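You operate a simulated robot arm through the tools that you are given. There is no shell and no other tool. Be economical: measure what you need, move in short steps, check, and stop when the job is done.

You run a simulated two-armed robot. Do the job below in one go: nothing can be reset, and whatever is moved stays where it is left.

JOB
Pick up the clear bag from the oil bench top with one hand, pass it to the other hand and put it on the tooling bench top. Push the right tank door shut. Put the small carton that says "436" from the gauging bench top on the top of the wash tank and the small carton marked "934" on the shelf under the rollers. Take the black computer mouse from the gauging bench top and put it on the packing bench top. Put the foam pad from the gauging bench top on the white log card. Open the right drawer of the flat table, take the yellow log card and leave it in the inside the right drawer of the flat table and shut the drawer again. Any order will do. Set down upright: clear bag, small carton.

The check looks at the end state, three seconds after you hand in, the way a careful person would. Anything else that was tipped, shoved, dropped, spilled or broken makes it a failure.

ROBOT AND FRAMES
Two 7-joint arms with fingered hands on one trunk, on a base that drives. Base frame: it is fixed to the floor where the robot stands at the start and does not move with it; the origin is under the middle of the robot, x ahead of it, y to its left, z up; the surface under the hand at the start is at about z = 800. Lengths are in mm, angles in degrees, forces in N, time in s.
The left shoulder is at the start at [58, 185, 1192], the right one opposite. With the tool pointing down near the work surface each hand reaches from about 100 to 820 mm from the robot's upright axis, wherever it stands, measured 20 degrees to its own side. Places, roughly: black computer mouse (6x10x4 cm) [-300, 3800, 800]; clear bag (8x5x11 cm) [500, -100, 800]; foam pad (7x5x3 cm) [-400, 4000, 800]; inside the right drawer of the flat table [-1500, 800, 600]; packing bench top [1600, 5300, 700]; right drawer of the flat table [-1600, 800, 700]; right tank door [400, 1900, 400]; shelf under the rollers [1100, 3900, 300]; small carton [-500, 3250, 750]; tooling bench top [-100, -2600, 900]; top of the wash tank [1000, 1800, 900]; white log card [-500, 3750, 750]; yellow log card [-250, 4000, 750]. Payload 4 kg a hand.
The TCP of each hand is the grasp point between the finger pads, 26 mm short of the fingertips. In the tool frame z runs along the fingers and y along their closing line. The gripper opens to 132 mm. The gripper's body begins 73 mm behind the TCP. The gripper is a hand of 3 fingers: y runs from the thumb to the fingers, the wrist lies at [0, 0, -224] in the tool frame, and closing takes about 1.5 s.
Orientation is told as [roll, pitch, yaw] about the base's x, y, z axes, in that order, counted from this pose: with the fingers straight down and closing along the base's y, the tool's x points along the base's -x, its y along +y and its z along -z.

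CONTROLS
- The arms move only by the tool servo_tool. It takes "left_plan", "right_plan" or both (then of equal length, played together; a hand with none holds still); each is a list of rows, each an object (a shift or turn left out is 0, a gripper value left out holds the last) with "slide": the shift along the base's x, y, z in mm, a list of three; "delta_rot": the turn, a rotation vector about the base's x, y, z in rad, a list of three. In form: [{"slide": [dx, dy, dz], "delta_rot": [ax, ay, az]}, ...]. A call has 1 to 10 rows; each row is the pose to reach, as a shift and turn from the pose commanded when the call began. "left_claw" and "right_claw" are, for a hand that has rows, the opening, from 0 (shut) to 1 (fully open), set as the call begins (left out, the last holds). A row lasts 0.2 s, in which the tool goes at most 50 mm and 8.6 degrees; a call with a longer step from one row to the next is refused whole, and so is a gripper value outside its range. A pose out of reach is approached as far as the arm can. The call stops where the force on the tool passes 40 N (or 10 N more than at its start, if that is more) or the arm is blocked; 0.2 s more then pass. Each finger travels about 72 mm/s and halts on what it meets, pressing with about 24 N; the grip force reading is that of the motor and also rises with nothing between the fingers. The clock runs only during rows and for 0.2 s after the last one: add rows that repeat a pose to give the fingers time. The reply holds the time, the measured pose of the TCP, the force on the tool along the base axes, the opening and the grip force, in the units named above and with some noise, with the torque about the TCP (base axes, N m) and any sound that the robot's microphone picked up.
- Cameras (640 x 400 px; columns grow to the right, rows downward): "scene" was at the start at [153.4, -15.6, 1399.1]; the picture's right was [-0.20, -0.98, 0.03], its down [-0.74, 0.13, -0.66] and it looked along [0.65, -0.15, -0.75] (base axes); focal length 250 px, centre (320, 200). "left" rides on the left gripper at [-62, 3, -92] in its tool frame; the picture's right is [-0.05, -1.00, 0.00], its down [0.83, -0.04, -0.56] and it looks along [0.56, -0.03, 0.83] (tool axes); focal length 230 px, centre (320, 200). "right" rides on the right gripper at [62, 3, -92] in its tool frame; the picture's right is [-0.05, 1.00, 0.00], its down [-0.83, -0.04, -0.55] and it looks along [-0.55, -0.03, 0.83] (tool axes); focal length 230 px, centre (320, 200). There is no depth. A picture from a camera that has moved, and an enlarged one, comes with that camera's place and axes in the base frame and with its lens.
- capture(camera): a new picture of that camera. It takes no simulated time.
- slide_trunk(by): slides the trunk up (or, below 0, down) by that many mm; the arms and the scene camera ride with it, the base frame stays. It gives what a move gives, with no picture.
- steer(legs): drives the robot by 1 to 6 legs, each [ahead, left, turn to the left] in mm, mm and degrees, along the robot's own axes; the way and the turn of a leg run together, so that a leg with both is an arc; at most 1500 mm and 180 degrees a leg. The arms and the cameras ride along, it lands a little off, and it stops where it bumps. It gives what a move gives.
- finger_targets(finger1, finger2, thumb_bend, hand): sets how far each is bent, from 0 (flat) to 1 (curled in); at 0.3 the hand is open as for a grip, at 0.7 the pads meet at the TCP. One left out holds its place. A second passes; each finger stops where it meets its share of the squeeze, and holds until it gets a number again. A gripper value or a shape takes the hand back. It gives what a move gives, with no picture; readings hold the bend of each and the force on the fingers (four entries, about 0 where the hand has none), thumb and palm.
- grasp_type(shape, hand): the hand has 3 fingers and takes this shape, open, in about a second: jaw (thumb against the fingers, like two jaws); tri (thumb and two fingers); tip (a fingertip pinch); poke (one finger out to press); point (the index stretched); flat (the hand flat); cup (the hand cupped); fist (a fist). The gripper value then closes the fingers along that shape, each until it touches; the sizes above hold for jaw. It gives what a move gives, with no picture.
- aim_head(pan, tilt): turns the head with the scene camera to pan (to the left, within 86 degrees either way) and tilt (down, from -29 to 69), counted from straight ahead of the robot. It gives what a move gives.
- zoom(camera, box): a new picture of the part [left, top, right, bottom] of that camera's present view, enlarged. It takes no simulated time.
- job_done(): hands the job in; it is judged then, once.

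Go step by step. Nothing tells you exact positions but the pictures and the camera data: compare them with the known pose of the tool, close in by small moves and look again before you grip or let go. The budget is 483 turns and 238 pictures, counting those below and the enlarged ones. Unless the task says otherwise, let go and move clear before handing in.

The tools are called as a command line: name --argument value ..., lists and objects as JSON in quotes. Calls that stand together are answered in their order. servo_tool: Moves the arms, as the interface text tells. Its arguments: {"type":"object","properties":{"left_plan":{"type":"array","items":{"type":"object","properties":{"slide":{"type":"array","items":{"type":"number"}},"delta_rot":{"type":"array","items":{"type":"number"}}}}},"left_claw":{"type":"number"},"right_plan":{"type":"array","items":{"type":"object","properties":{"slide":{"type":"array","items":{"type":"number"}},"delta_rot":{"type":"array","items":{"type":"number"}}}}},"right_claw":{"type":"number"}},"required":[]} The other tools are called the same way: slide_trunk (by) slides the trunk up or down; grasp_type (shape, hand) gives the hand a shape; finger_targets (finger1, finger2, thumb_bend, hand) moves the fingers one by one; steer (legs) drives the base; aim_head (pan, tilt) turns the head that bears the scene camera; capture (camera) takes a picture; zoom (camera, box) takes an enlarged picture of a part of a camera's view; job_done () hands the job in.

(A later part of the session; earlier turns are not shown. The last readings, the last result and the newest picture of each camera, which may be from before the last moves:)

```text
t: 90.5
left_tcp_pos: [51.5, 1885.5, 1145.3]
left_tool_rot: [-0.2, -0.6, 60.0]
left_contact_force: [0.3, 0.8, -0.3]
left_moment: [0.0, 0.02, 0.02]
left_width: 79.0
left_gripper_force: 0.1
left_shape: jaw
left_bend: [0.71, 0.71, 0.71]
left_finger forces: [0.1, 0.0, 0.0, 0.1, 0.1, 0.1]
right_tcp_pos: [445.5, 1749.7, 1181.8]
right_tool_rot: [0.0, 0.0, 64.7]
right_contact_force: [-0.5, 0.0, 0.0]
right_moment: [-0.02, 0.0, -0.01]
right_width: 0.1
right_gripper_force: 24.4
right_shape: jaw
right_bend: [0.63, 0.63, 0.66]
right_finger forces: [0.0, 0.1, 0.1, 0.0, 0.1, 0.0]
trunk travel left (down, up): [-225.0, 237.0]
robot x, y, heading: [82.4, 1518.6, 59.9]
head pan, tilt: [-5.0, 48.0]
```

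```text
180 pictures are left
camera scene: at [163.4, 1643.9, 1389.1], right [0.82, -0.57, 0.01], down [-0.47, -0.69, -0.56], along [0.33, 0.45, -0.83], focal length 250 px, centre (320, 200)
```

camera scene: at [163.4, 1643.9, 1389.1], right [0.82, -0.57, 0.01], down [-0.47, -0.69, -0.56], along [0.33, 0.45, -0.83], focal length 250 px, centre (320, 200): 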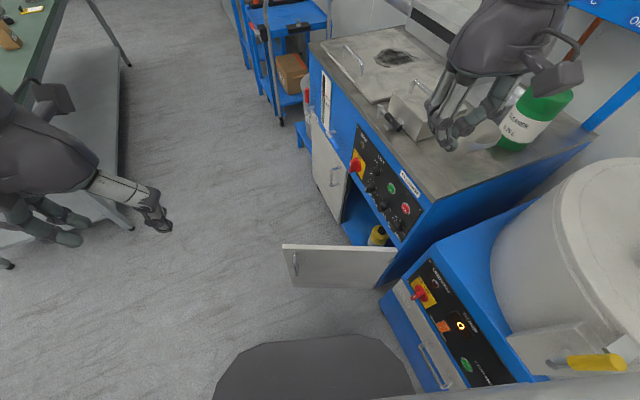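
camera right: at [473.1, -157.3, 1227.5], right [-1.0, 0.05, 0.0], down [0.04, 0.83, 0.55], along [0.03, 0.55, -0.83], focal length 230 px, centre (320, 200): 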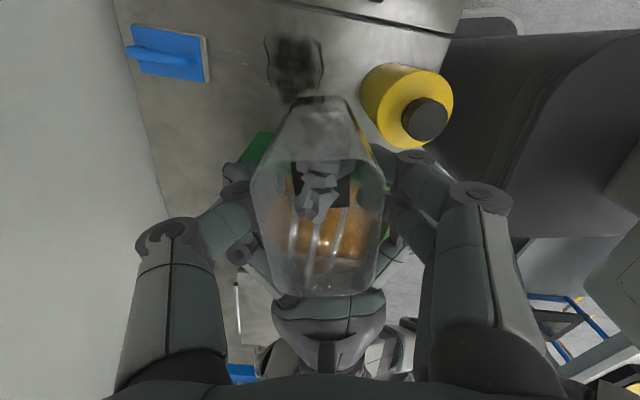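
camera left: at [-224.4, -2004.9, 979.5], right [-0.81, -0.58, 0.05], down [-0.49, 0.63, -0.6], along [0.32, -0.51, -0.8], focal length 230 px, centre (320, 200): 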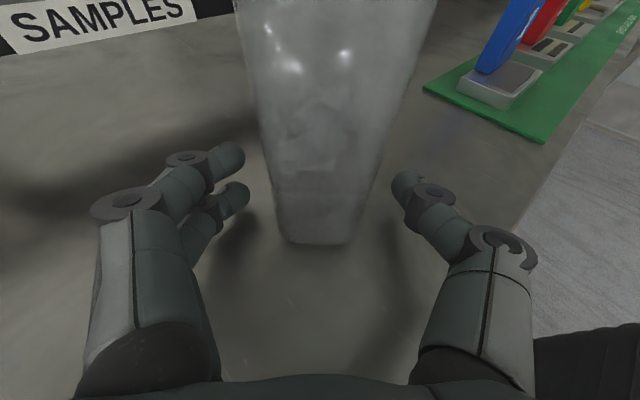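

servo_tool --right_plan '[{"slide": [-20, -35, 15]}, {"slide": [-40, -70, 30]}, {"slide": [-60, -100, 45]}, {"slide": [-60, -110, 60]}, {"slide": [-60, -110, 60]}, {"slide": [-60, -110, 60]}, {"slide": [-60, -110, 60]}, {"slide": [-60, -110, 60]}]' --left_plan '[{"slide": [40, -5, 0]}, {"slide": [85, -10, 0]}, {"slide": [130, -20, 0]}, {"slide": [175, -25, 0]}, {"slide": [220, -30, 0]}, {"slide": [260, -30, 0]}, {"slide": [270, -35, 0]}, {"slide": [270, -35, 0]}]' --left_claw 0.0

slide_trunk --by -220

capture --camera "scene"

```text
t: 92.3
left_tcp_pos: [231.3, 1877.7, 1149.0]
left_tool_rot: [-0.4, -0.6, 60.2]
left_contact_force: [-0.6, 1.2, -0.2]
left_moment: [-0.03, 0.01, -0.03]
left_width: 0.0
left_gripper_force: 24.3
left_shape: jaw
left_bend: [0.63, 0.63, 0.66]
left_finger forces: [0.1, 0.0, 0.1, 0.0, 0.1, 0.1]
left hand out of reach, approached as far as the arm can: row 5, 6, 7, 8
right_tcp_pos: [385.1, 1639.7, 1240.2]
right_tool_rot: [0.0, 0.1, 64.7]
right_contact_force: [-0.3, 0.2, 0.8]
right_moment: [-0.01, 0.0, 0.01]
right_width: 0.2
right_gripper_force: 24.1
right_shape: jaw
right_bend: [0.63, 0.63, 0.66]
right_finger forces: [0.0, 0.1, 0.0, 0.0, 0.1, 0.0]
trunk travel left (down, up): [-225.0, 237.0]
robot x, y, heading: [79.4, 1518.0, 60.0]
head pan, tilt: [-5.0, 48.0]
```

```text
t: 94.7
left_tcp_pos: [198.8, 1953.0, 1018.4]
left_tool_rot: [-19.3, 1.1, 76.3]
left_contact_force: [0.0, 0.0, 1.6]
left_moment: [0.0, 0.06, -0.03]
left_width: 0.0
left_gripper_force: 24.1
left_shape: jaw
left_bend: [0.63, 0.63, 0.66]
left_finger forces: [0.0, 0.0, 0.1, 0.1, 0.0, 0.0]
right_tcp_pos: [341.2, 1675.5, 1011.1]
right_tool_rot: [-8.5, -0.4, 77.1]
right_contact_force: [0.6, 0.9, 0.5]
right_moment: [-0.03, 0.01, 0.05]
right_width: 0.0
right_gripper_force: 24.1
right_shape: jaw
right_bend: [0.63, 0.63, 0.66]
right_finger forces: [0.0, 0.0, 0.1, 0.0, 0.0, 0.2]
trunk travel left (down, up): [-3.0, 459.0]
robot x, y, heading: [96.5, 1540.1, 62.8]
head pan, tilt: [-5.0, 48.0]
stopped: the arm was blocked; the commanded pose is now the measured one
```

```text
179 pictures are left
camera scene: at [143.4, 1866.7, 1086.8], right [0.84, -0.52, 0.15], down [-0.48, -0.85, -0.24], along [0.25, 0.13, -0.96], focal length 250 px, centre (320, 200)
```

scene: 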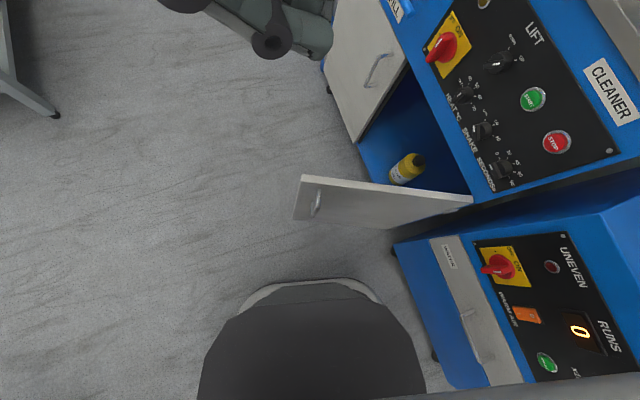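

The trunk move tilted me—something under an arm blocked. I'll raise the trunk back a bit and check.

slide_trunk --by 110

capture --camera "scene"

```text
t: 95.0
left_tcp_pos: [216.7, 2002.3, 1099.7]
left_tool_rot: [-30.4, 5.7, 87.1]
left_contact_force: [0.4, 0.8, 0.7]
left_moment: [-0.04, 0.03, -0.02]
left_width: 0.0
left_gripper_force: 24.4
left_shape: jaw
left_bend: [0.63, 0.63, 0.66]
left_finger forces: [0.0, 0.0, 0.0, 0.0, 0.1, 0.0]
right_tcp_pos: [349.6, 1688.2, 994.6]
right_tool_rot: [-13.3, -3.1, 85.1]
right_contact_force: [-6.4, 39.3, 30.0]
right_moment: [-0.34, 0.63, -0.85]
right_width: 0.0
right_gripper_force: 24.0
right_shape: jaw
right_bend: [0.67, 0.63, 0.67]
right_finger forces: [0.0, 0.1, 0.0, 0.0, 0.0, 0.0]
trunk travel left (down, up): [-11.0, 451.0]
robot x, y, heading: [101.5, 1543.7, 63.6]
head pan, tilt: [-5.0, 48.0]
stopped: the arm was blocked; the commanded pose is now the measured one
```

```text
178 pictures are left
camera scene: at [130.3, 1875.9, 1100.6], right [0.85, -0.5, 0.16], down [-0.46, -0.85, -0.25], along [0.26, 0.14, -0.96], focal length 250 px, centre (320, 200)
```

scene: 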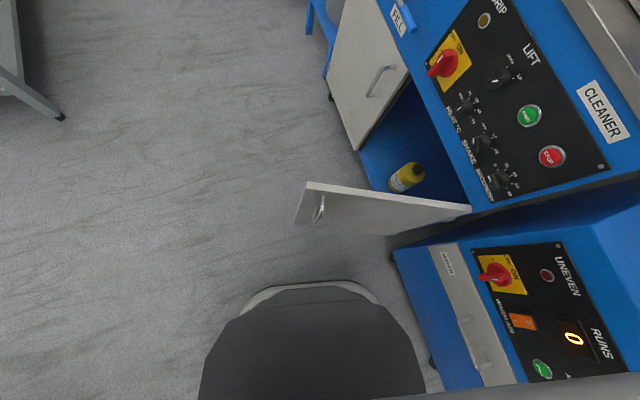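

capture --camera "right"

capture --camera "left"

aim_head --pan -70 --tilt 20

capture --camera "scene"

```text
177 pictures are left
camera right: at [318.1, 1624.5, 1079.9], right [-0.96, 0.15, -0.23], down [-0.01, 0.8, 0.59], along [0.27, 0.57, -0.77], focal length 230 px, centre (320, 200)
```

right: 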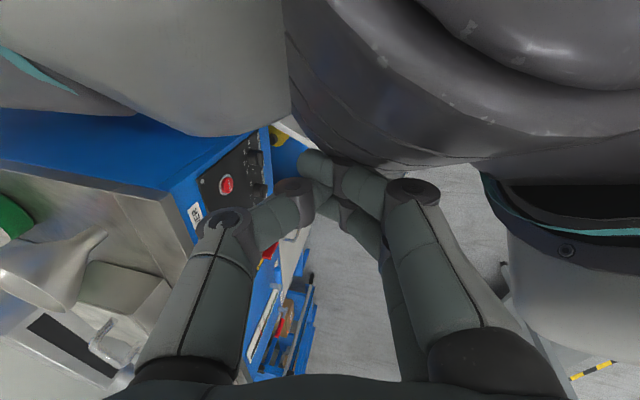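

```text
176 pictures are left
camera left: at [169.8, 2072.4, 1171.1], right [0.87, 0.06, 0.5], down [-0.28, -0.76, 0.58], along [0.41, -0.64, -0.64], focal length 230 px, centre (320, 200)
```

left: 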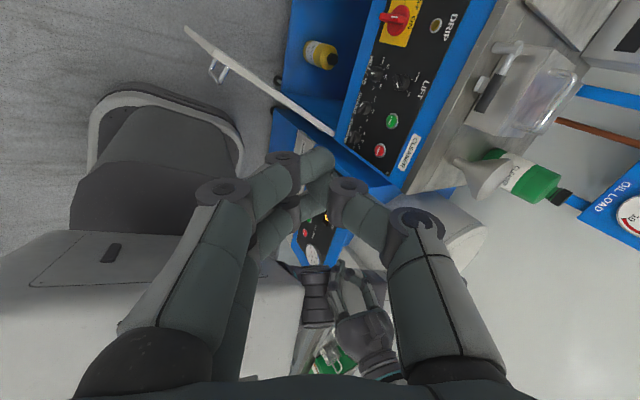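

```text
t: 96.4
left_tcp_pos: [211.8, 1998.6, 1101.0]
left_tool_rot: [-30.8, 5.8, 87.5]
left_contact_force: [0.3, -0.1, 0.1]
left_moment: [-0.01, 0.0, 0.0]
left_width: 0.0
left_gripper_force: 24.1
left_shape: jaw
left_bend: [0.63, 0.63, 0.66]
left_finger forces: [0.0, 0.1, 0.0, 0.0, 0.1, 0.1]
right_tcp_pos: [347.2, 1688.4, 992.4]
right_tool_rot: [-13.5, -3.0, 84.8]
right_contact_force: [1.2, 47.7, 22.4]
right_moment: [-0.34, 0.46, -1.05]
right_width: 0.0
right_gripper_force: 23.8
right_shape: jaw
right_bend: [0.67, 0.63, 0.67]
right_finger forces: [0.0, 0.1, 0.0, 0.0, 0.0, 0.0]
trunk travel left (down, up): [-11.0, 451.0]
robot x, y, heading: [103.6, 1543.2, 64.0]
head pan, tilt: [-70.0, 20.0]
```

```text
175 pictures are left
camera scene: at [182.4, 1824.1, 1171.9], right [-0.1, -0.87, 0.48], down [-0.44, -0.39, -0.81], along [0.89, -0.29, -0.34], focal length 250 px, centre (320, 200)
```

scene: 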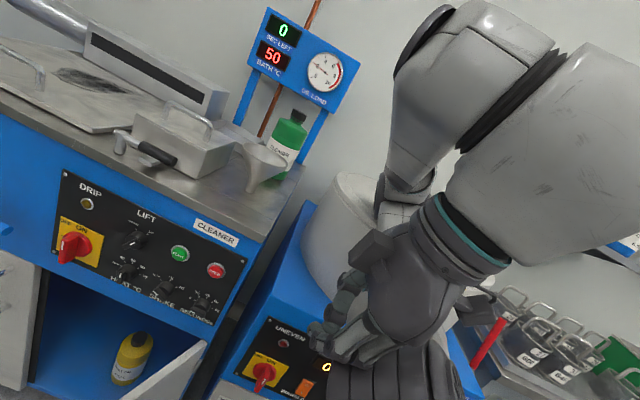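

aim_head --pan 60 --tilt 20

capture --camera "scene"

```text
t: 98.5
left_tcp_pos: [210.3, 2000.2, 1101.4]
left_tool_rot: [-30.7, 5.9, 87.7]
left_contact_force: [0.2, -0.3, 0.3]
left_moment: [0.0, 0.0, 0.0]
left_width: 0.4
left_gripper_force: 23.7
left_shape: jaw
left_bend: [0.63, 0.63, 0.66]
left_finger forces: [0.0, 0.0, 0.0, 0.0, 0.1, 0.0]
right_tcp_pos: [345.9, 1689.5, 992.1]
right_tool_rot: [-13.6, -3.0, 84.7]
right_contact_force: [1.5, 46.1, 22.8]
right_moment: [-0.34, 0.49, -1.01]
right_width: 0.3
right_gripper_force: 24.1
right_shape: jaw
right_bend: [0.67, 0.63, 0.67]
right_finger forces: [0.0, 0.0, 0.0, 0.1, 0.0, 0.0]
trunk travel left (down, up): [-11.0, 451.0]
robot x, y, heading: [101.0, 1546.9, 64.7]
head pan, tilt: [60.0, 20.0]
```

```text
174 pictures are left
camera scene: at [36.3, 1908.9, 1144.4], right [0.82, 0.45, -0.34], down [0.09, -0.7, -0.71], along [-0.56, 0.55, -0.62], focal length 250 px, centre (320, 200)
```

scene: 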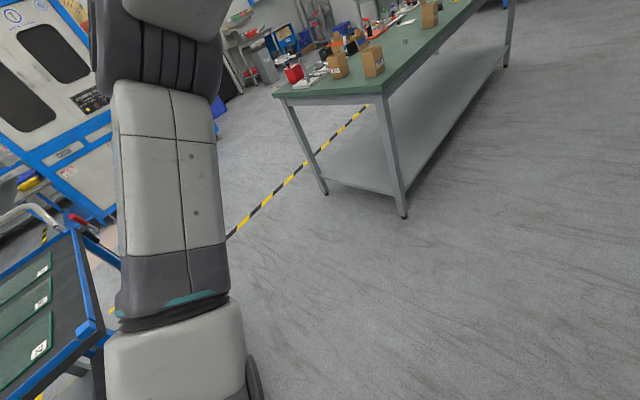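

servo_tool --right_plan '[{"slide": [5, 20, 5]}, {"slide": [10, 40, 10]}, {"slide": [15, 60, 15]}, {"slide": [15, 60, 15]}]'

aim_head --pan -50 --tilt 30

capture --camera "scene"

capture --camera "right"

```text
t: 98.8
left_tcp_pos: [224.5, 2050.7, 1163.8]
left_tool_rot: [-40.1, 13.1, 96.6]
left_contact_force: [0.7, 0.1, -0.4]
left_moment: [-0.04, 0.0, -0.01]
left_width: 0.2
left_gripper_force: 24.1
left_shape: jaw
left_bend: [0.63, 0.63, 0.66]
left_finger forces: [0.0, 0.0, 0.0, 0.0, 0.0, 0.1]
right_tcp_pos: [361.5, 1715.8, 992.8]
right_tool_rot: [-17.3, -5.9, 90.6]
right_contact_force: [-0.1, -0.2, 0.4]
right_moment: [0.0, -0.02, 0.0]
right_width: 0.1
right_gripper_force: 23.8
right_shape: jaw
right_bend: [0.66, 0.63, 0.67]
right_finger forces: [0.0, 0.1, 0.0, 0.0, 0.0, 0.1]
right hand out of reach, approached as far as the arm can: row 1
trunk travel left (down, up): [-11.0, 451.0]
robot x, y, heading: [115.9, 1545.1, 64.1]
head pan, tilt: [60.0, 20.0]
stopped in row 1 (left hand): the arm was blocked; the commanded pose is now the measured one
```

```text
t: 100.7
left_tcp_pos: [222.9, 2074.1, 1167.4]
left_tool_rot: [-42.2, 15.3, 97.6]
left_contact_force: [-0.3, -0.6, 1.4]
left_moment: [0.04, 0.01, 0.05]
left_width: 0.0
left_gripper_force: 23.7
left_shape: jaw
left_bend: [0.63, 0.63, 0.66]
left_finger forces: [0.0, 0.0, 0.0, 0.0, 0.0, 0.1]
right_tcp_pos: [372.0, 1736.9, 998.7]
right_tool_rot: [-16.8, -7.4, 86.0]
right_contact_force: [-0.9, 0.9, -0.6]
right_moment: [0.04, -0.03, 0.02]
right_width: 0.0
right_gripper_force: 23.7
right_shape: jaw
right_bend: [0.66, 0.63, 0.67]
right_finger forces: [0.0, 0.0, 0.1, 0.1, 0.0, 0.0]
trunk travel left (down, up): [-11.0, 451.0]
robot x, y, heading: [142.7, 1558.9, 64.8]
head pan, tilt: [-50.0, 30.0]
```

```text
173 pictures are left
camera scene: at [168.5, 1874.4, 1146.4], right [0.23, -0.86, 0.46], down [-0.54, -0.5, -0.67], along [0.81, -0.09, -0.58], focal length 250 px, centre (320, 200)
```

scene: 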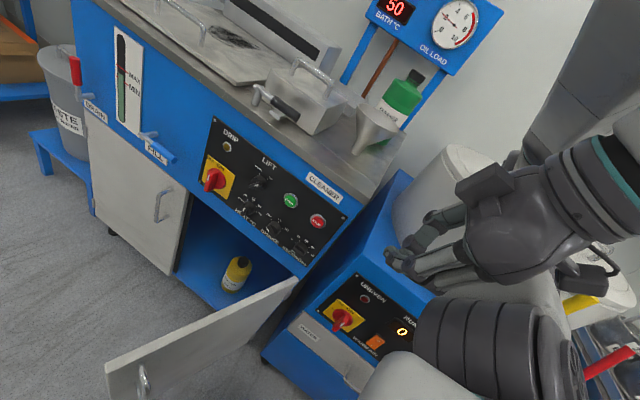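

```text
172 pictures are left
camera right: at [338.3, 1666.8, 1077.3], right [-0.95, 0.15, -0.28], down [-0.07, 0.76, 0.65], along [0.31, 0.63, -0.71], focal length 230 px, centre (320, 200)
```

right: 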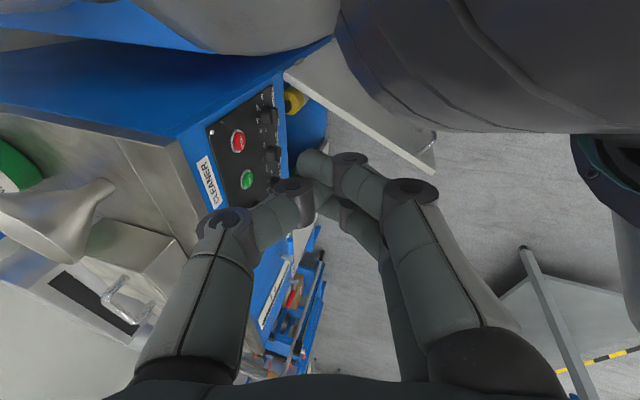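

capture --camera "left"

aim_head --pan 0 --tilt 60

capture --camera "scene"

```text
171 pictures are left
camera left: at [147.9, 2139.9, 1214.5], right [0.7, 0.32, 0.63], down [-0.25, -0.72, 0.64], along [0.67, -0.61, -0.43], focal length 230 px, centre (320, 200)
```

left: 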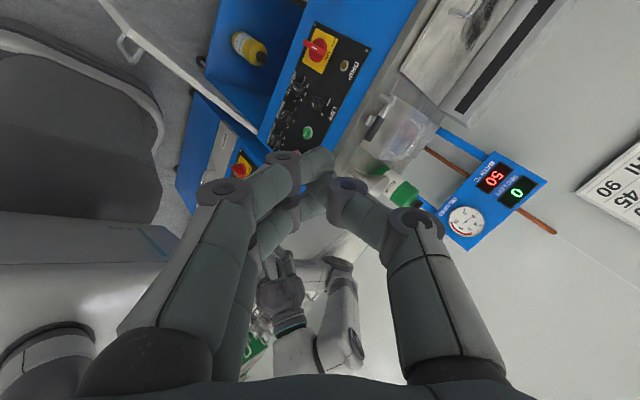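

```text
t: 101.9
left_tcp_pos: [224.4, 2076.9, 1162.5]
left_tool_rot: [-42.1, 15.6, 97.3]
left_contact_force: [-0.7, -0.9, -0.3]
left_moment: [0.01, 0.01, -0.04]
left_width: 0.0
left_gripper_force: 23.9
left_shape: jaw
left_bend: [0.63, 0.63, 0.66]
left_finger forces: [0.0, 0.1, 0.0, 0.0, 0.0, 0.0]
right_tcp_pos: [373.5, 1737.7, 997.4]
right_tool_rot: [-16.8, -7.1, 85.7]
right_contact_force: [-0.5, 0.0, -0.4]
right_moment: [0.0, 0.01, 0.0]
right_width: 0.0
right_gripper_force: 24.1
right_shape: jaw
right_bend: [0.66, 0.63, 0.67]
right_finger forces: [0.0, 0.1, 0.0, 0.1, 0.0, 0.1]
trunk travel left (down, up): [-11.0, 451.0]
robot x, y, heading: [143.3, 1553.4, 64.6]
head pan, tilt: [0.0, 60.0]
```

```text
170 pictures are left
camera scene: at [108.3, 1893.5, 1092.9], right [0.89, -0.43, 0.17], down [-0.43, -0.9, -0.04], along [0.17, -0.04, -0.99], focal length 250 px, centre (320, 200)
```

scene: 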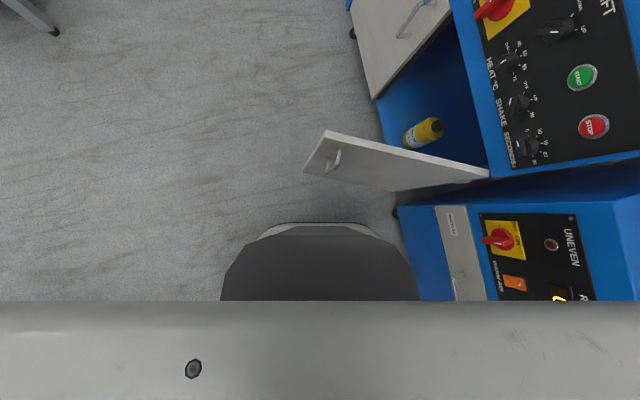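

servo_tool --left_plan '[{"slide": [-20, 0, 0]}, {"slide": [-40, 0, 0]}, {"slide": [-60, 0, 0]}, {"slide": [-80, 0, 0]}]'

capture --camera "scene"

```text
t: 102.2
left_tcp_pos: [218.8, 2122.0, 1237.0]
left_tool_rot: [-52.9, 26.1, 103.2]
left_contact_force: [0.0, -0.3, 0.9]
left_moment: [0.02, 0.0, 0.03]
left_width: 0.1
left_gripper_force: 24.2
left_shape: jaw
left_bend: [0.63, 0.63, 0.66]
left_finger forces: [0.0, 0.1, 0.0, 0.1, 0.1, 0.0]
right_tcp_pos: [402.3, 1773.1, 995.2]
right_tool_rot: [-20.8, -7.5, 88.9]
right_contact_force: [0.1, -1.5, 0.7]
right_moment: [0.02, -0.02, 0.04]
right_width: 0.3
right_gripper_force: 23.5
right_shape: jaw
right_bend: [0.66, 0.63, 0.67]
right_finger forces: [0.0, 0.0, 0.0, 0.1, 0.0, 0.1]
trunk travel left (down, up): [-11.0, 451.0]
robot x, y, heading: [162.0, 1560.1, 65.7]
head pan, tilt: [0.0, 60.0]
stopped in row 1 (left hand): the arm was blocked; the commanded pose is now the measured one
```

```text
169 pictures are left
camera scene: at [105.9, 1904.6, 1095.2], right [0.9, -0.41, 0.18], down [-0.41, -0.91, -0.04], along [0.18, -0.04, -0.98], focal length 250 px, centre (320, 200)
```

scene: 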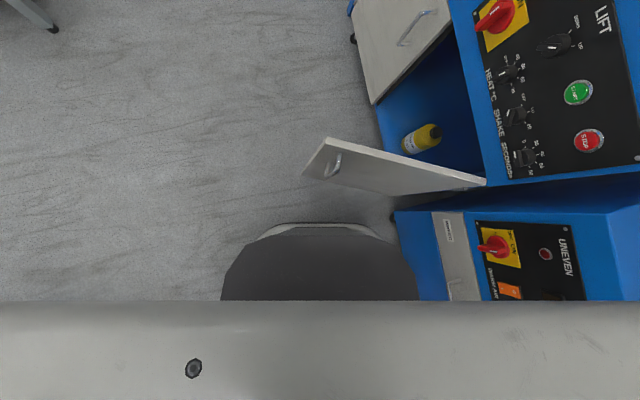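

slide_trunk --by 100

capture --camera "scene"

```text
t: 102.6
left_tcp_pos: [193.9, 2226.0, 1319.0]
left_tool_rot: [-66.4, 40.2, 110.0]
left_contact_force: [-0.6, 1.0, 0.7]
left_moment: [0.0, -0.06, -0.06]
left_width: 0.0
left_gripper_force: 23.9
left_shape: jaw
left_bend: [0.63, 0.63, 0.66]
left_finger forces: [0.0, 0.1, 0.0, 0.0, 0.0, 0.1]
right_tcp_pos: [443.6, 1850.6, 991.9]
right_tool_rot: [-18.1, -12.0, 88.5]
right_contact_force: [0.8, 0.2, 0.3]
right_moment: [0.0, 0.06, -0.02]
right_width: 0.0
right_gripper_force: 23.7
right_shape: jaw
right_bend: [0.66, 0.63, 0.67]
right_finger forces: [0.1, 0.0, 0.0, 0.1, 0.0, 0.0]
trunk travel left (down, up): [-20.0, 441.0]
robot x, y, heading: [220.3, 1584.4, 67.7]
head pan, tilt: [0.0, 60.0]
stopped: the arm was blocked; the commanded pose is now the measured one
```

```text
168 pictures are left
camera scene: at [109.5, 1940.0, 1103.6], right [0.9, -0.37, 0.22], down [-0.37, -0.93, -0.05], along [0.22, -0.03, -0.98], focal length 250 px, centre (320, 200)
```

scene: 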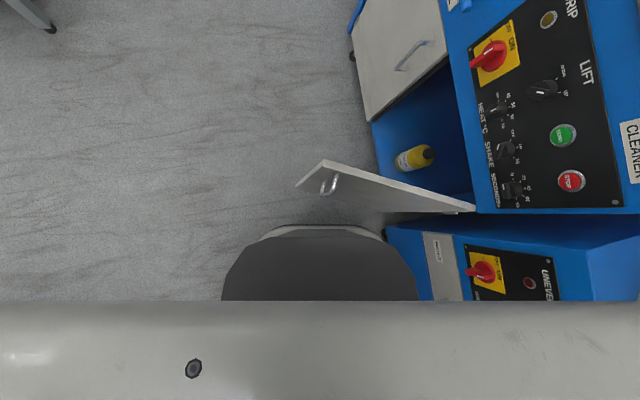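

aim_head --pan -86 --tilt 35

capture --camera "scene"

```text
t: 104.2
left_tcp_pos: [197.2, 2225.8, 1321.6]
left_tool_rot: [-66.8, 40.0, 109.5]
left_contact_force: [-0.5, 0.2, 0.9]
left_moment: [-0.02, 0.0, -0.02]
left_width: 0.1
left_gripper_force: 23.7
left_shape: jaw
left_bend: [0.63, 0.63, 0.66]
left_finger forces: [0.0, 0.0, 0.0, 0.0, 0.0, 0.1]
right_tcp_pos: [440.5, 1849.0, 993.6]
right_tool_rot: [-18.2, -12.0, 88.4]
right_contact_force: [-0.2, -0.7, -0.3]
right_moment: [-0.01, -0.01, -0.01]
right_width: 0.0
right_gripper_force: 24.5
right_shape: jaw
right_bend: [0.66, 0.63, 0.67]
right_finger forces: [0.0, 0.1, 0.0, 0.0, 0.1, 0.0]
trunk travel left (down, up): [-20.0, 441.0]
robot x, y, heading: [213.3, 1584.6, 67.6]
head pan, tilt: [-85.9, 35.0]
```

```text
167 pictures are left
camera scene: at [162.4, 1878.1, 1179.2], right [-0.36, -0.81, 0.46], down [-0.53, -0.22, -0.82], along [0.76, -0.54, -0.35], focal length 250 px, centre (320, 200)
```

scene: 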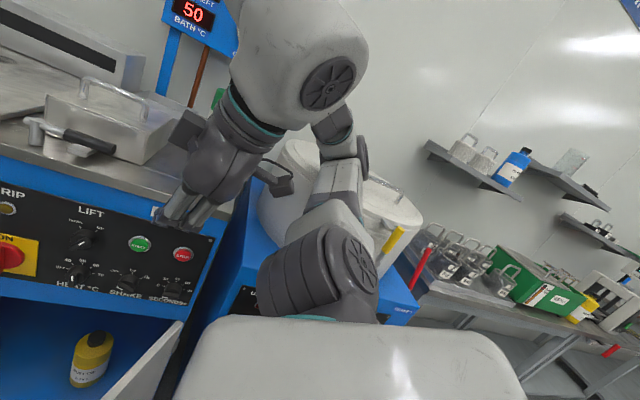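

slide_trunk --by 60

capture --camera "scene"

```text
t: 104.5
left_tcp_pos: [144.2, 2299.2, 1404.2]
left_tool_rot: [-82.1, 51.9, 111.7]
left_contact_force: [-0.2, 1.0, -0.2]
left_moment: [0.0, -0.06, -0.01]
left_width: 0.0
left_gripper_force: 24.3
left_shape: jaw
left_bend: [0.63, 0.63, 0.66]
left_finger forces: [0.0, 0.0, 0.0, 0.0, 0.1, 0.0]
right_tcp_pos: [457.4, 1899.3, 987.5]
right_tool_rot: [-19.2, -16.8, 96.0]
right_contact_force: [0.6, -0.8, -0.3]
right_moment: [0.0, -0.01, -0.03]
right_width: 0.0
right_gripper_force: 23.9
right_shape: jaw
right_bend: [0.66, 0.63, 0.67]
right_finger forces: [0.0, 0.0, 0.0, 0.0, 0.0, 0.0]
trunk travel left (down, up): [-28.0, 433.0]
robot x, y, heading: [227.2, 1591.8, 69.0]
head pan, tilt: [-85.9, 35.0]
stopped: the arm was blocked; the commanded pose is now the measured one
```

```text
166 pictures are left
camera scene: at [159.9, 1878.1, 1190.6], right [-0.34, -0.83, 0.45], down [-0.52, -0.23, -0.82], along [0.78, -0.52, -0.35], focal length 250 px, centre (320, 200)
```

scene: 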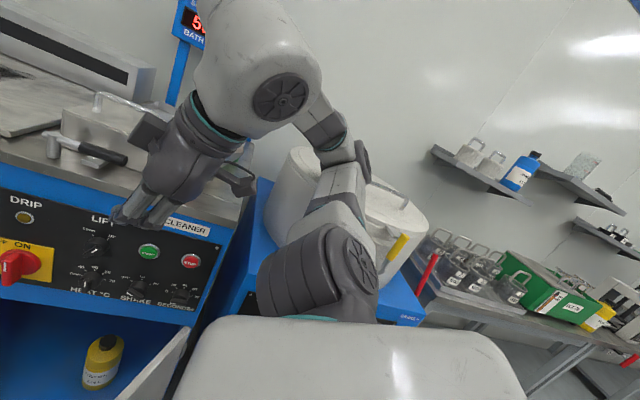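

steer --legs '[[0, 120, 0]]'

capture --camera "scene"

```text
t: 105.2
left_tcp_pos: [-114.2, 2429.7, 1517.8]
left_tool_rot: [-123.6, 64.3, 115.7]
left_contact_force: [11.3, -1.4, -1.4]
left_moment: [0.07, -0.33, 0.92]
left_width: 0.0
left_gripper_force: 24.2
left_shape: jaw
left_bend: [0.63, 0.63, 0.66]
left_finger forces: [0.0, 0.0, 0.0, 0.0, 0.0, 0.1]
right_tcp_pos: [546.5, 2084.5, 896.8]
right_tool_rot: [-12.8, -23.7, 100.9]
right_contact_force: [-10.4, -5.2, 4.0]
right_moment: [0.29, -0.89, -0.36]
right_width: 0.0
right_gripper_force: 24.2
right_shape: jaw
right_bend: [0.66, 0.63, 0.67]
right_finger forces: [0.0, 0.1, 0.0, 0.0, 0.1, 0.0]
trunk travel left (down, up): [-28.0, 433.0]
robot x, y, heading: [237.4, 1691.3, 83.4]
head pan, tilt: [-85.9, 35.0]
stopped in leg 1: the robot was blocked; the commanded pose is now the measured one
```

```text
165 pictures are left
camera scene: at [167.3, 1945.0, 1180.5], right [-0.1, -0.89, 0.45], down [-0.49, -0.35, -0.8], along [0.86, -0.3, -0.4], focal length 250 px, centre (320, 200)
```

scene: 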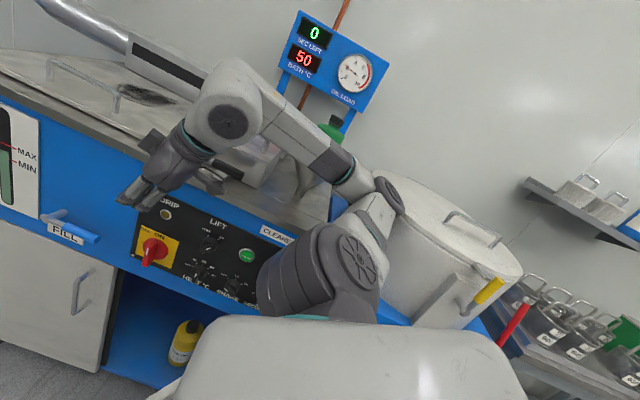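

capture --camera "left"

capture --camera "right"

aim_head --pan -20 --tilt 20

capture --camera "scene"

```text
164 pictures are left
camera left: at [-172.9, 2376.6, 1439.5], right [-0.83, 0.46, 0.31], down [-0.18, -0.76, 0.63], along [0.52, 0.47, 0.71], focal length 230 px, centre (320, 200)
```

left: 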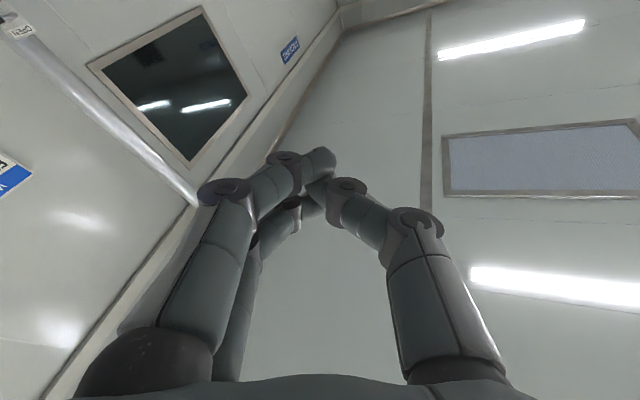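

```text
163 pictures are left
camera right: at [542.5, 1989.6, 953.8], right [-0.98, -0.05, -0.18], down [-0.18, 0.51, 0.84], along [0.05, 0.86, -0.51], focal length 230 px, centre (320, 200)
```

right: 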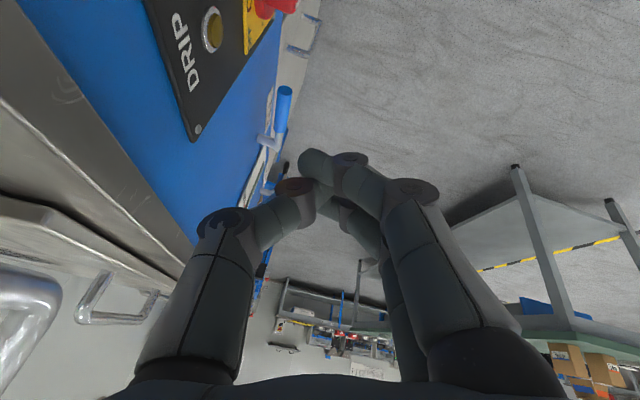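

```text
t: 106.6
left_tcp_pos: [-83.0, 2438.2, 1500.5]
left_tool_rot: [-119.0, 66.0, 115.4]
left_contact_force: [-0.4, 0.8, 0.1]
left_moment: [0.03, -0.01, -0.01]
left_width: 0.3
left_gripper_force: 23.8
left_shape: jaw
left_bend: [0.63, 0.63, 0.66]
left_finger forces: [0.0, 0.0, 0.0, 0.0, 0.1, 0.0]
right_tcp_pos: [539.0, 2080.9, 898.4]
right_tool_rot: [-10.7, -23.4, 100.8]
right_contact_force: [-0.2, -0.5, 0.4]
right_moment: [0.03, -0.01, -0.02]
right_width: 0.0
right_gripper_force: 24.9
right_shape: jaw
right_bend: [0.66, 0.63, 0.67]
right_finger forces: [0.1, 0.1, 0.0, 0.1, 0.0, 0.0]
trunk travel left (down, up): [-28.0, 433.0]
robot x, y, heading: [241.8, 1691.0, 82.7]
head pan, tilt: [-20.0, 20.0]
```

```text
162 pictures are left
camera scene: at [128.5, 2038.9, 1154.7], right [0.85, -0.42, 0.31], down [-0.09, -0.71, -0.7], along [0.51, 0.57, -0.64], focal length 250 px, centre (320, 200)
```

scene: 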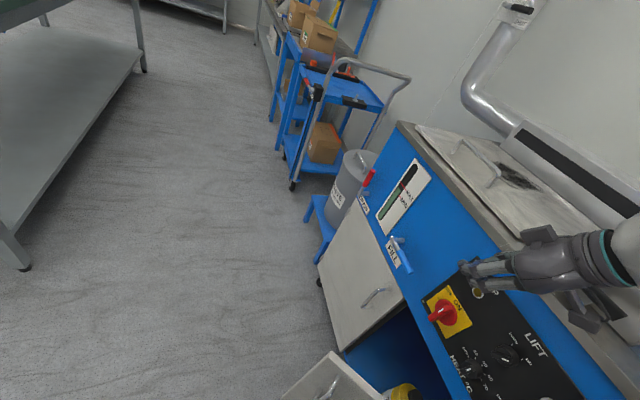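

servo_tool --right_plan '[{"slide": [-20, -20, 35]}, {"slide": [-40, -40, 60]}, {"slide": [-40, -40, 60]}]'

capture --camera "scene"

```text
t: 106.9
left_tcp_pos: [-231.6, 2472.3, 1503.8]
left_tool_rot: [-145.8, 68.9, 102.4]
left_contact_force: [-2.4, 0.5, -1.0]
left_moment: [0.18, -0.04, -0.22]
left_width: 0.0
left_gripper_force: 24.4
left_shape: jaw
left_bend: [0.63, 0.63, 0.66]
left_finger forces: [0.0, 0.0, 0.0, 0.0, 0.0, 0.0]
right_tcp_pos: [585.0, 2086.1, 851.9]
right_tool_rot: [-5.7, -21.8, 90.3]
right_contact_force: [-1.0, 0.0, -0.3]
right_moment: [-0.01, -0.14, -0.11]
right_width: 0.0
right_gripper_force: 23.7
right_shape: jaw
right_bend: [0.67, 0.66, 0.68]
right_finger forces: [0.1, 0.1, 0.1, 0.0, 0.0, 0.0]
right hand out of reach, approached as far as the arm can: row 1
trunk travel left (down, up): [-28.0, 433.0]
robot x, y, heading: [242.1, 1690.9, 83.0]
head pan, tilt: [-20.0, 20.0]
stopped in row 1 (left hand): the arm was blocked; the commanded pose is now the measured one
```

```text
161 pictures are left
camera scene: at [77.6, 2050.4, 1149.5], right [0.84, -0.41, 0.35], down [-0.06, -0.72, -0.7], along [0.53, 0.57, -0.63], focal length 250 px, centre (320, 200)
```

scene: 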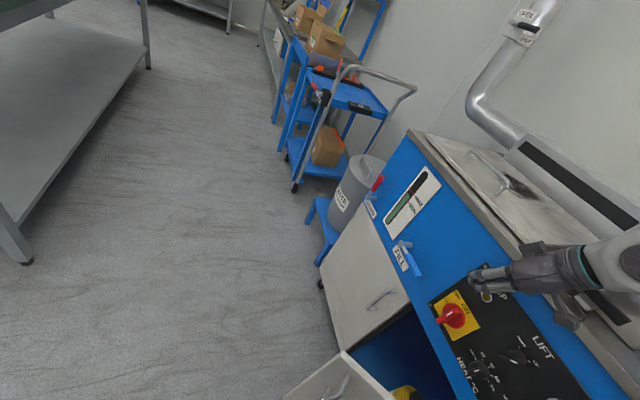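

steer --legs '[[0, 80, 0]]'

aim_head --pan -60 --tilt 40

capture --camera "scene"

```text
t: 107.7
left_tcp_pos: [-649.0, 2300.7, 1543.7]
left_tool_rot: [-167.3, 62.3, 125.4]
left_contact_force: [-1.4, -0.5, -0.1]
left_moment: [0.0, 0.09, -0.18]
left_width: 0.2
left_gripper_force: 23.6
left_shape: jaw
left_bend: [0.63, 0.63, 0.66]
left_finger forces: [0.0, 0.1, 0.0, 0.0, 0.0, 0.0]
right_tcp_pos: [474.7, 2320.9, 817.6]
right_tool_rot: [13.2, -33.8, 93.4]
right_contact_force: [-1.4, 0.0, 1.2]
right_moment: [-0.03, -0.22, -0.12]
right_width: 0.0
right_gripper_force: 24.1
right_shape: jaw
right_bend: [0.67, 0.66, 0.73]
right_finger forces: [0.0, 0.0, 0.1, 0.0, 0.0, 0.0]
trunk travel left (down, up): [-28.0, 433.0]
robot x, y, heading: [217.3, 1813.8, 100.9]
head pan, tilt: [-20.0, 20.0]
stopped in leg 1: the robot was blocked; the commanded pose is now the measured one
```

```text
t: 108.7
left_tcp_pos: [-622.9, 2327.2, 1554.4]
left_tool_rot: [-158.8, 64.8, 137.5]
left_contact_force: [0.3, -0.1, 1.6]
left_moment: [-0.01, -0.01, 0.01]
left_width: 0.0
left_gripper_force: 24.3
left_shape: jaw
left_bend: [0.63, 0.63, 0.66]
left_finger forces: [0.1, 0.0, 0.1, 0.0, 0.0, 0.1]
right_tcp_pos: [447.7, 2412.8, 749.4]
right_tool_rot: [16.6, -27.5, 99.0]
right_contact_force: [0.4, -0.6, -0.1]
right_moment: [0.0, 0.01, 0.02]
right_width: 0.3
right_gripper_force: 23.6
right_shape: jaw
right_bend: [0.67, 0.66, 0.73]
right_finger forces: [0.1, 0.0, 0.0, 0.1, 0.0, 0.0]
trunk travel left (down, up): [-28.0, 433.0]
robot x, y, heading: [189.4, 1877.1, 108.5]
head pan, tilt: [-60.0, 40.0]
```

```text
160 pictures are left
camera scene: at [4.2, 2113.1, 1151.7], right [0.65, -0.59, 0.47], down [-0.24, -0.75, -0.61], along [0.72, 0.29, -0.63], focal length 250 px, centre (320, 200)
```

scene: 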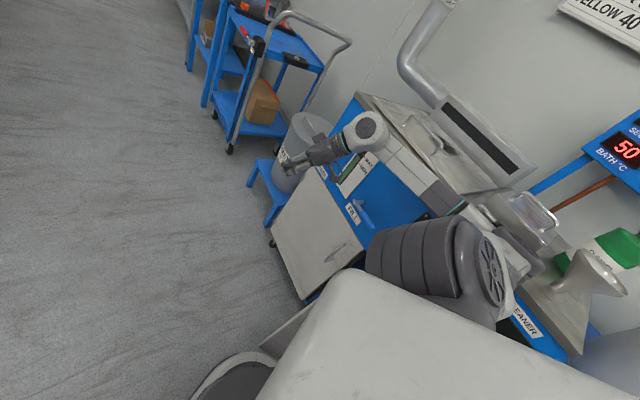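

aim_head --pan 0 --tilt 45

capture --camera "scene"

capture --camera "right"

```text
t: 110.0
left_tcp_pos: [-622.3, 2328.1, 1553.4]
left_tool_rot: [-158.6, 64.8, 137.5]
left_contact_force: [0.0, -0.4, -0.5]
left_moment: [0.02, 0.0, 0.02]
left_width: 0.0
left_gripper_force: 23.8
left_shape: jaw
left_bend: [0.63, 0.63, 0.66]
left_finger forces: [0.0, 0.0, 0.0, 0.0, 0.1, 0.0]
right_tcp_pos: [447.1, 2411.9, 749.6]
right_tool_rot: [16.8, -27.3, 99.0]
right_contact_force: [-0.2, 0.7, -0.7]
right_moment: [-0.04, 0.01, -0.02]
right_width: 0.0
right_gripper_force: 24.2
right_shape: jaw
right_bend: [0.67, 0.66, 0.73]
right_finger forces: [0.0, 0.1, 0.0, 0.0, 0.0, 0.0]
trunk travel left (down, up): [-28.0, 433.0]
robot x, y, heading: [189.2, 1878.1, 108.4]
head pan, tilt: [0.0, 45.0]
```

```text
159 pictures are left
camera scene: at [-70.9, 2120.8, 1116.4], right [0.94, 0.31, 0.16], down [0.34, -0.89, -0.3], along [0.05, 0.33, -0.94], focal length 250 px, centre (320, 200)
```

scene: 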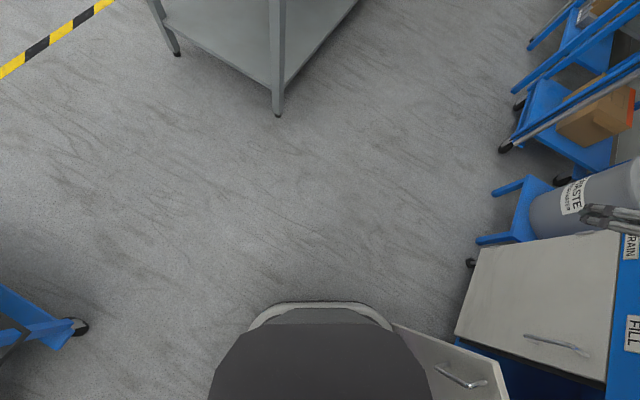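

```text
158 pictures are left
camera right: at [485.1, 2322.4, 800.5], right [-0.93, -0.23, 0.28], down [0.12, 0.52, 0.84], along [-0.34, 0.82, -0.46], focal length 230 px, centre (320, 200)
```

right: 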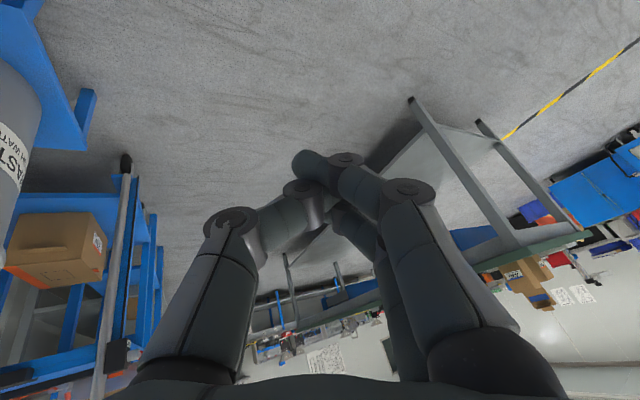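

slide_trunk --by 150

capture --camera "scene"

```text
t: 110.4
left_tcp_pos: [-654.5, 2283.6, 1565.5]
left_tool_rot: [-152.6, 64.9, 156.0]
left_contact_force: [-2.4, -1.9, -1.3]
left_moment: [-0.01, 0.16, -0.32]
left_width: 0.0
left_gripper_force: 24.2
left_shape: jaw
left_bend: [0.63, 0.63, 0.66]
left_finger forces: [0.0, 0.0, 0.0, 0.0, 0.0, 0.0]
right_tcp_pos: [416.8, 2476.3, 730.8]
right_tool_rot: [28.5, -30.9, 98.3]
right_contact_force: [-2.6, -0.5, 0.2]
right_moment: [0.04, -0.16, -0.12]
right_width: 0.0
right_gripper_force: 23.9
right_shape: jaw
right_bend: [0.67, 0.66, 0.73]
right_finger forces: [0.0, 0.0, 0.0, 0.0, 0.0, 0.1]
trunk travel left (down, up): [-29.0, 433.0]
robot x, y, heading: [171.4, 1886.2, 111.3]
head pan, tilt: [0.0, 45.0]
stopped: the arm was blocked; the commanded pose is now the measured one
```

```text
157 pictures are left
camera scene: at [-71.2, 2123.4, 1118.4], right [0.92, 0.36, 0.13], down [0.38, -0.87, -0.31], along [0.0, 0.33, -0.94], focal length 250 px, centre (320, 200)
```

scene: 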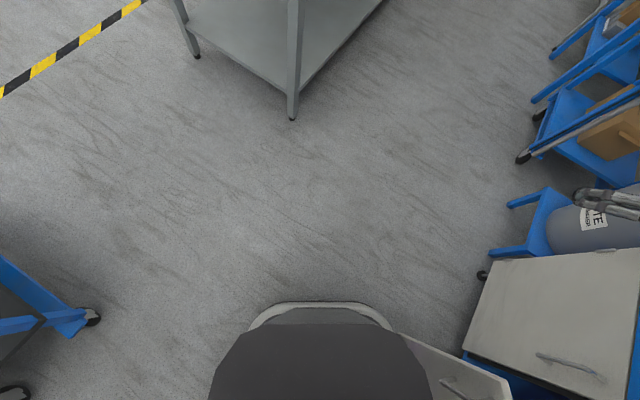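

servo_tool --left_plan '[{"slide": [0, 0, -40]}]' --right_plan '[{"slide": [0, -20, 30]}]'

aim_head --pan 80 --tilt 10

capture --camera "scene"

```text
t: 110.7
left_tcp_pos: [-610.2, 2291.2, 1575.9]
left_tool_rot: [-152.0, 65.1, 162.7]
left_contact_force: [0.2, 0.0, -0.3]
left_moment: [0.05, -0.05, 0.05]
left_width: 0.2
left_gripper_force: 24.0
left_shape: jaw
left_bend: [0.63, 0.63, 0.66]
left_finger forces: [0.0, 0.0, 0.0, 0.1, 0.0, 0.0]
right_tcp_pos: [393.9, 2553.2, 668.5]
right_tool_rot: [39.8, -28.9, 99.5]
right_contact_force: [6.2, -4.5, 1.1]
right_moment: [0.25, 0.24, -0.15]
right_width: 0.0
right_gripper_force: 23.7
right_shape: jaw
right_bend: [0.67, 0.66, 0.68]
right_finger forces: [0.1, 0.1, 0.1, 0.0, 0.0, 0.1]
trunk travel left (down, up): [-29.0, 433.0]
robot x, y, heading: [154.4, 1917.5, 117.0]
head pan, tilt: [0.0, 45.0]
stopped in row 1 (left hand): the arm was blocked; the commanded pose is now the measured one
```

```text
t: 112.2
left_tcp_pos: [-548.3, 2355.5, 1587.4]
left_tool_rot: [-138.1, 58.5, 175.4]
left_contact_force: [0.4, 0.0, -0.2]
left_moment: [-0.01, 0.0, -0.01]
left_width: 0.0
left_gripper_force: 24.6
left_shape: jaw
left_bend: [0.63, 0.63, 0.66]
left_finger forces: [0.0, 0.1, 0.0, 0.0, 0.0, 0.1]
right_tcp_pos: [368.9, 2607.2, 654.1]
right_tool_rot: [36.9, -28.3, 101.4]
right_contact_force: [0.0, -0.1, -0.2]
right_moment: [0.0, 0.02, -0.05]
right_width: 0.0
right_gripper_force: 24.6
right_shape: jaw
right_bend: [0.67, 0.66, 0.68]
right_finger forces: [0.0, 0.0, 0.1, 0.1, 0.1, 0.0]
trunk travel left (down, up): [-29.0, 433.0]
robot x, y, heading: [142.6, 1942.1, 120.6]
head pan, tilt: [80.0, 10.0]
```

```text
156 pictures are left
camera scene: at [-91.7, 2150.3, 1180.9], right [-0.29, 0.84, -0.47], down [0.4, -0.34, -0.85], along [-0.87, -0.43, -0.24], focal length 250 px, centre (320, 200)
```

scene: 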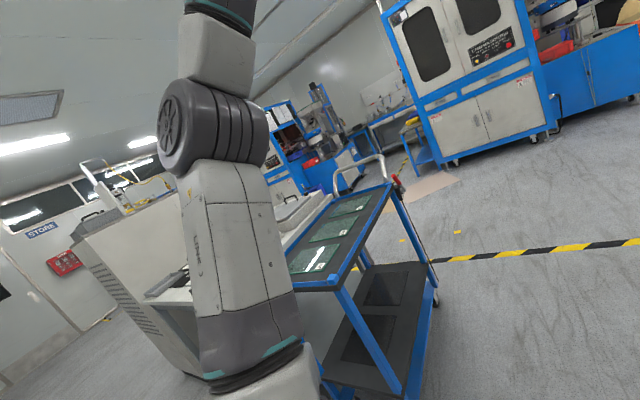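

slide_trunk --by 200

slide_trunk --by 200

```text
t: 112.7
left_tcp_pos: [-542.6, 2326.5, 1615.1]
left_tool_rot: [-140.5, 57.8, 173.4]
left_contact_force: [1.4, -2.2, 1.4]
left_moment: [-0.17, -0.06, -0.08]
left_width: 0.0
left_gripper_force: 24.2
left_shape: jaw
left_bend: [0.63, 0.63, 0.66]
left_finger forces: [0.1, 0.1, 0.0, 0.0, 0.1, 0.1]
right_tcp_pos: [341.2, 2649.6, 765.2]
right_tool_rot: [44.9, -43.6, 94.9]
right_contact_force: [1.4, 0.2, 0.8]
right_moment: [-0.05, -0.11, -0.05]
right_width: 0.0
right_gripper_force: 23.7
right_shape: jaw
right_bend: [0.67, 0.66, 0.68]
right_finger forces: [0.0, 0.1, 0.1, 0.0, 0.0, 0.1]
trunk travel left (down, up): [-37.0, 424.0]
robot x, y, heading: [135.1, 1934.1, 120.5]
head pan, tilt: [80.0, 10.0]
stopped: the arm was blocked; the commanded pose is now the measured one
```

```text
t: 113.3
left_tcp_pos: [-539.8, 2327.3, 1630.1]
left_tool_rot: [-139.6, 57.4, 174.2]
left_contact_force: [0.6, -1.4, -0.2]
left_moment: [-0.05, -0.01, -0.06]
left_width: 0.1
left_gripper_force: 24.1
left_shape: jaw
left_bend: [0.63, 0.63, 0.66]
left_finger forces: [0.1, 0.0, 0.0, 0.1, 0.0, 0.0]
right_tcp_pos: [342.1, 2682.2, 872.7]
right_tool_rot: [61.3, -55.7, 78.6]
right_contact_force: [0.5, -0.3, -0.6]
right_moment: [0.01, 0.03, -0.04]
right_width: 0.1
right_gripper_force: 23.5
right_shape: jaw
right_bend: [0.67, 0.66, 0.68]
right_finger forces: [0.1, 0.1, 0.1, 0.0, 0.1, 0.0]
trunk travel left (down, up): [-52.0, 410.0]
robot x, y, heading: [131.3, 1932.1, 120.6]
head pan, tilt: [80.0, 10.0]
stopped: the arm was blocked; the commanded pose is now the measured one
```

slide_trunk --by 200

capture --camera "scene"

```text
t: 113.9
left_tcp_pos: [-536.7, 2324.9, 1653.8]
left_tool_rot: [-139.7, 57.1, 174.6]
left_contact_force: [-0.3, -1.5, -0.4]
left_moment: [-0.07, -0.02, -0.05]
left_width: 0.0
left_gripper_force: 23.7
left_shape: jaw
left_bend: [0.63, 0.63, 0.66]
left_finger forces: [0.1, 0.0, 0.0, 0.0, 0.1, 0.0]
right_tcp_pos: [361.2, 2695.8, 982.2]
right_tool_rot: [89.0, -62.5, 51.3]
right_contact_force: [-0.2, 0.6, 0.6]
right_moment: [0.0, 0.0, -0.02]
right_width: 0.1
right_gripper_force: 23.8
right_shape: jaw
right_bend: [0.67, 0.66, 0.68]
right_finger forces: [0.1, 0.1, 0.1, 0.0, 0.0, 0.0]
trunk travel left (down, up): [-69.0, 392.0]
robot x, y, heading: [127.6, 1932.1, 121.2]
head pan, tilt: [80.0, 10.0]
stopped: the arm was blocked; the commanded pose is now the measured one
```

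```text
155 pictures are left
camera scene: at [-66.5, 2093.2, 1255.4], right [-0.32, 0.87, -0.38], down [0.35, -0.26, -0.9], along [-0.88, -0.42, -0.22], focal length 250 px, centre (320, 200)
```

scene: 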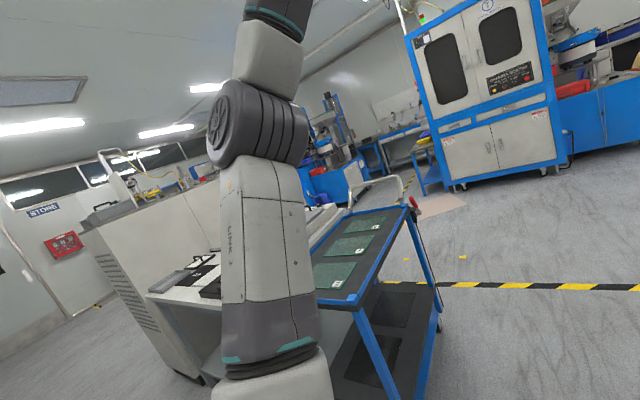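

slide_trunk --by 200

slide_trunk --by 200

capture --camera "right"

```text
t: 114.6
left_tcp_pos: [-530.5, 2316.1, 1681.5]
left_tool_rot: [-139.9, 56.7, 175.3]
left_contact_force: [0.2, -0.8, 1.0]
left_moment: [-0.12, -0.01, -0.12]
left_width: 0.3
left_gripper_force: 24.0
left_shape: jaw
left_bend: [0.63, 0.63, 0.66]
left_finger forces: [0.0, 0.1, 0.1, 0.0, 0.1, 0.0]
right_tcp_pos: [390.6, 2696.6, 1064.3]
right_tool_rot: [116.0, -60.2, 24.4]
right_contact_force: [0.2, -0.2, 0.2]
right_moment: [-0.05, -0.03, -0.05]
right_width: 0.2
right_gripper_force: 23.9
right_shape: jaw
right_bend: [0.67, 0.66, 0.68]
right_finger forces: [0.0, 0.0, 0.0, 0.0, 0.1, 0.0]
trunk travel left (down, up): [-91.0, 371.0]
robot x, y, heading: [125.7, 1934.2, 121.8]
head pan, tilt: [80.0, 10.0]
stopped: the arm was blocked; the commanded pose is now the measured one
```

```text
t: 115.3
left_tcp_pos: [-553.7, 2277.2, 1716.6]
left_tool_rot: [-142.9, 57.1, 173.0]
left_contact_force: [-1.5, -2.4, 0.9]
left_moment: [-0.12, 0.11, -0.28]
left_width: 0.2
left_gripper_force: 23.6
left_shape: jaw
left_bend: [0.63, 0.63, 0.66]
left_finger forces: [0.0, 0.0, 0.0, 0.1, 0.0, 0.1]
right_tcp_pos: [421.8, 2658.1, 1174.6]
right_tool_rot: [136.8, -54.1, 2.8]
right_contact_force: [-0.4, -1.4, 2.0]
right_moment: [-0.17, -0.11, -0.17]
right_width: 0.0
right_gripper_force: 23.9
right_shape: jaw
right_bend: [0.67, 0.66, 0.68]
right_finger forces: [0.1, 0.0, 0.0, 0.1, 0.0, 0.0]
trunk travel left (down, up): [-120.0, 342.0]
robot x, y, heading: [123.6, 1933.9, 121.6]
head pan, tilt: [80.0, 10.0]
stopped: the arm was blocked; the commanded pose is now the measured one
```

```text
154 pictures are left
camera right: at [442.0, 2593.2, 1087.5], right [-0.49, -0.75, 0.44], down [0.85, -0.31, 0.42], along [-0.18, 0.58, 0.79], focal length 230 px, centre (320, 200)
```

right: 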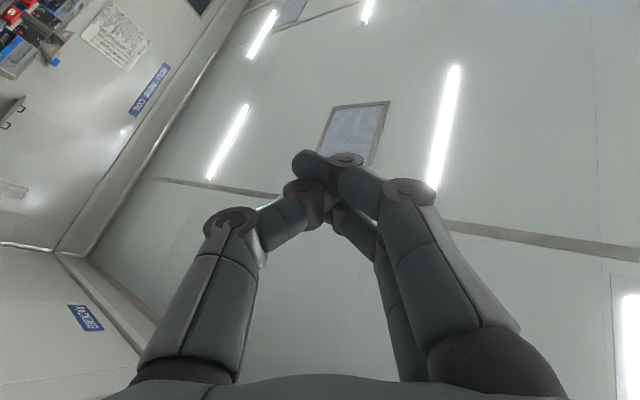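

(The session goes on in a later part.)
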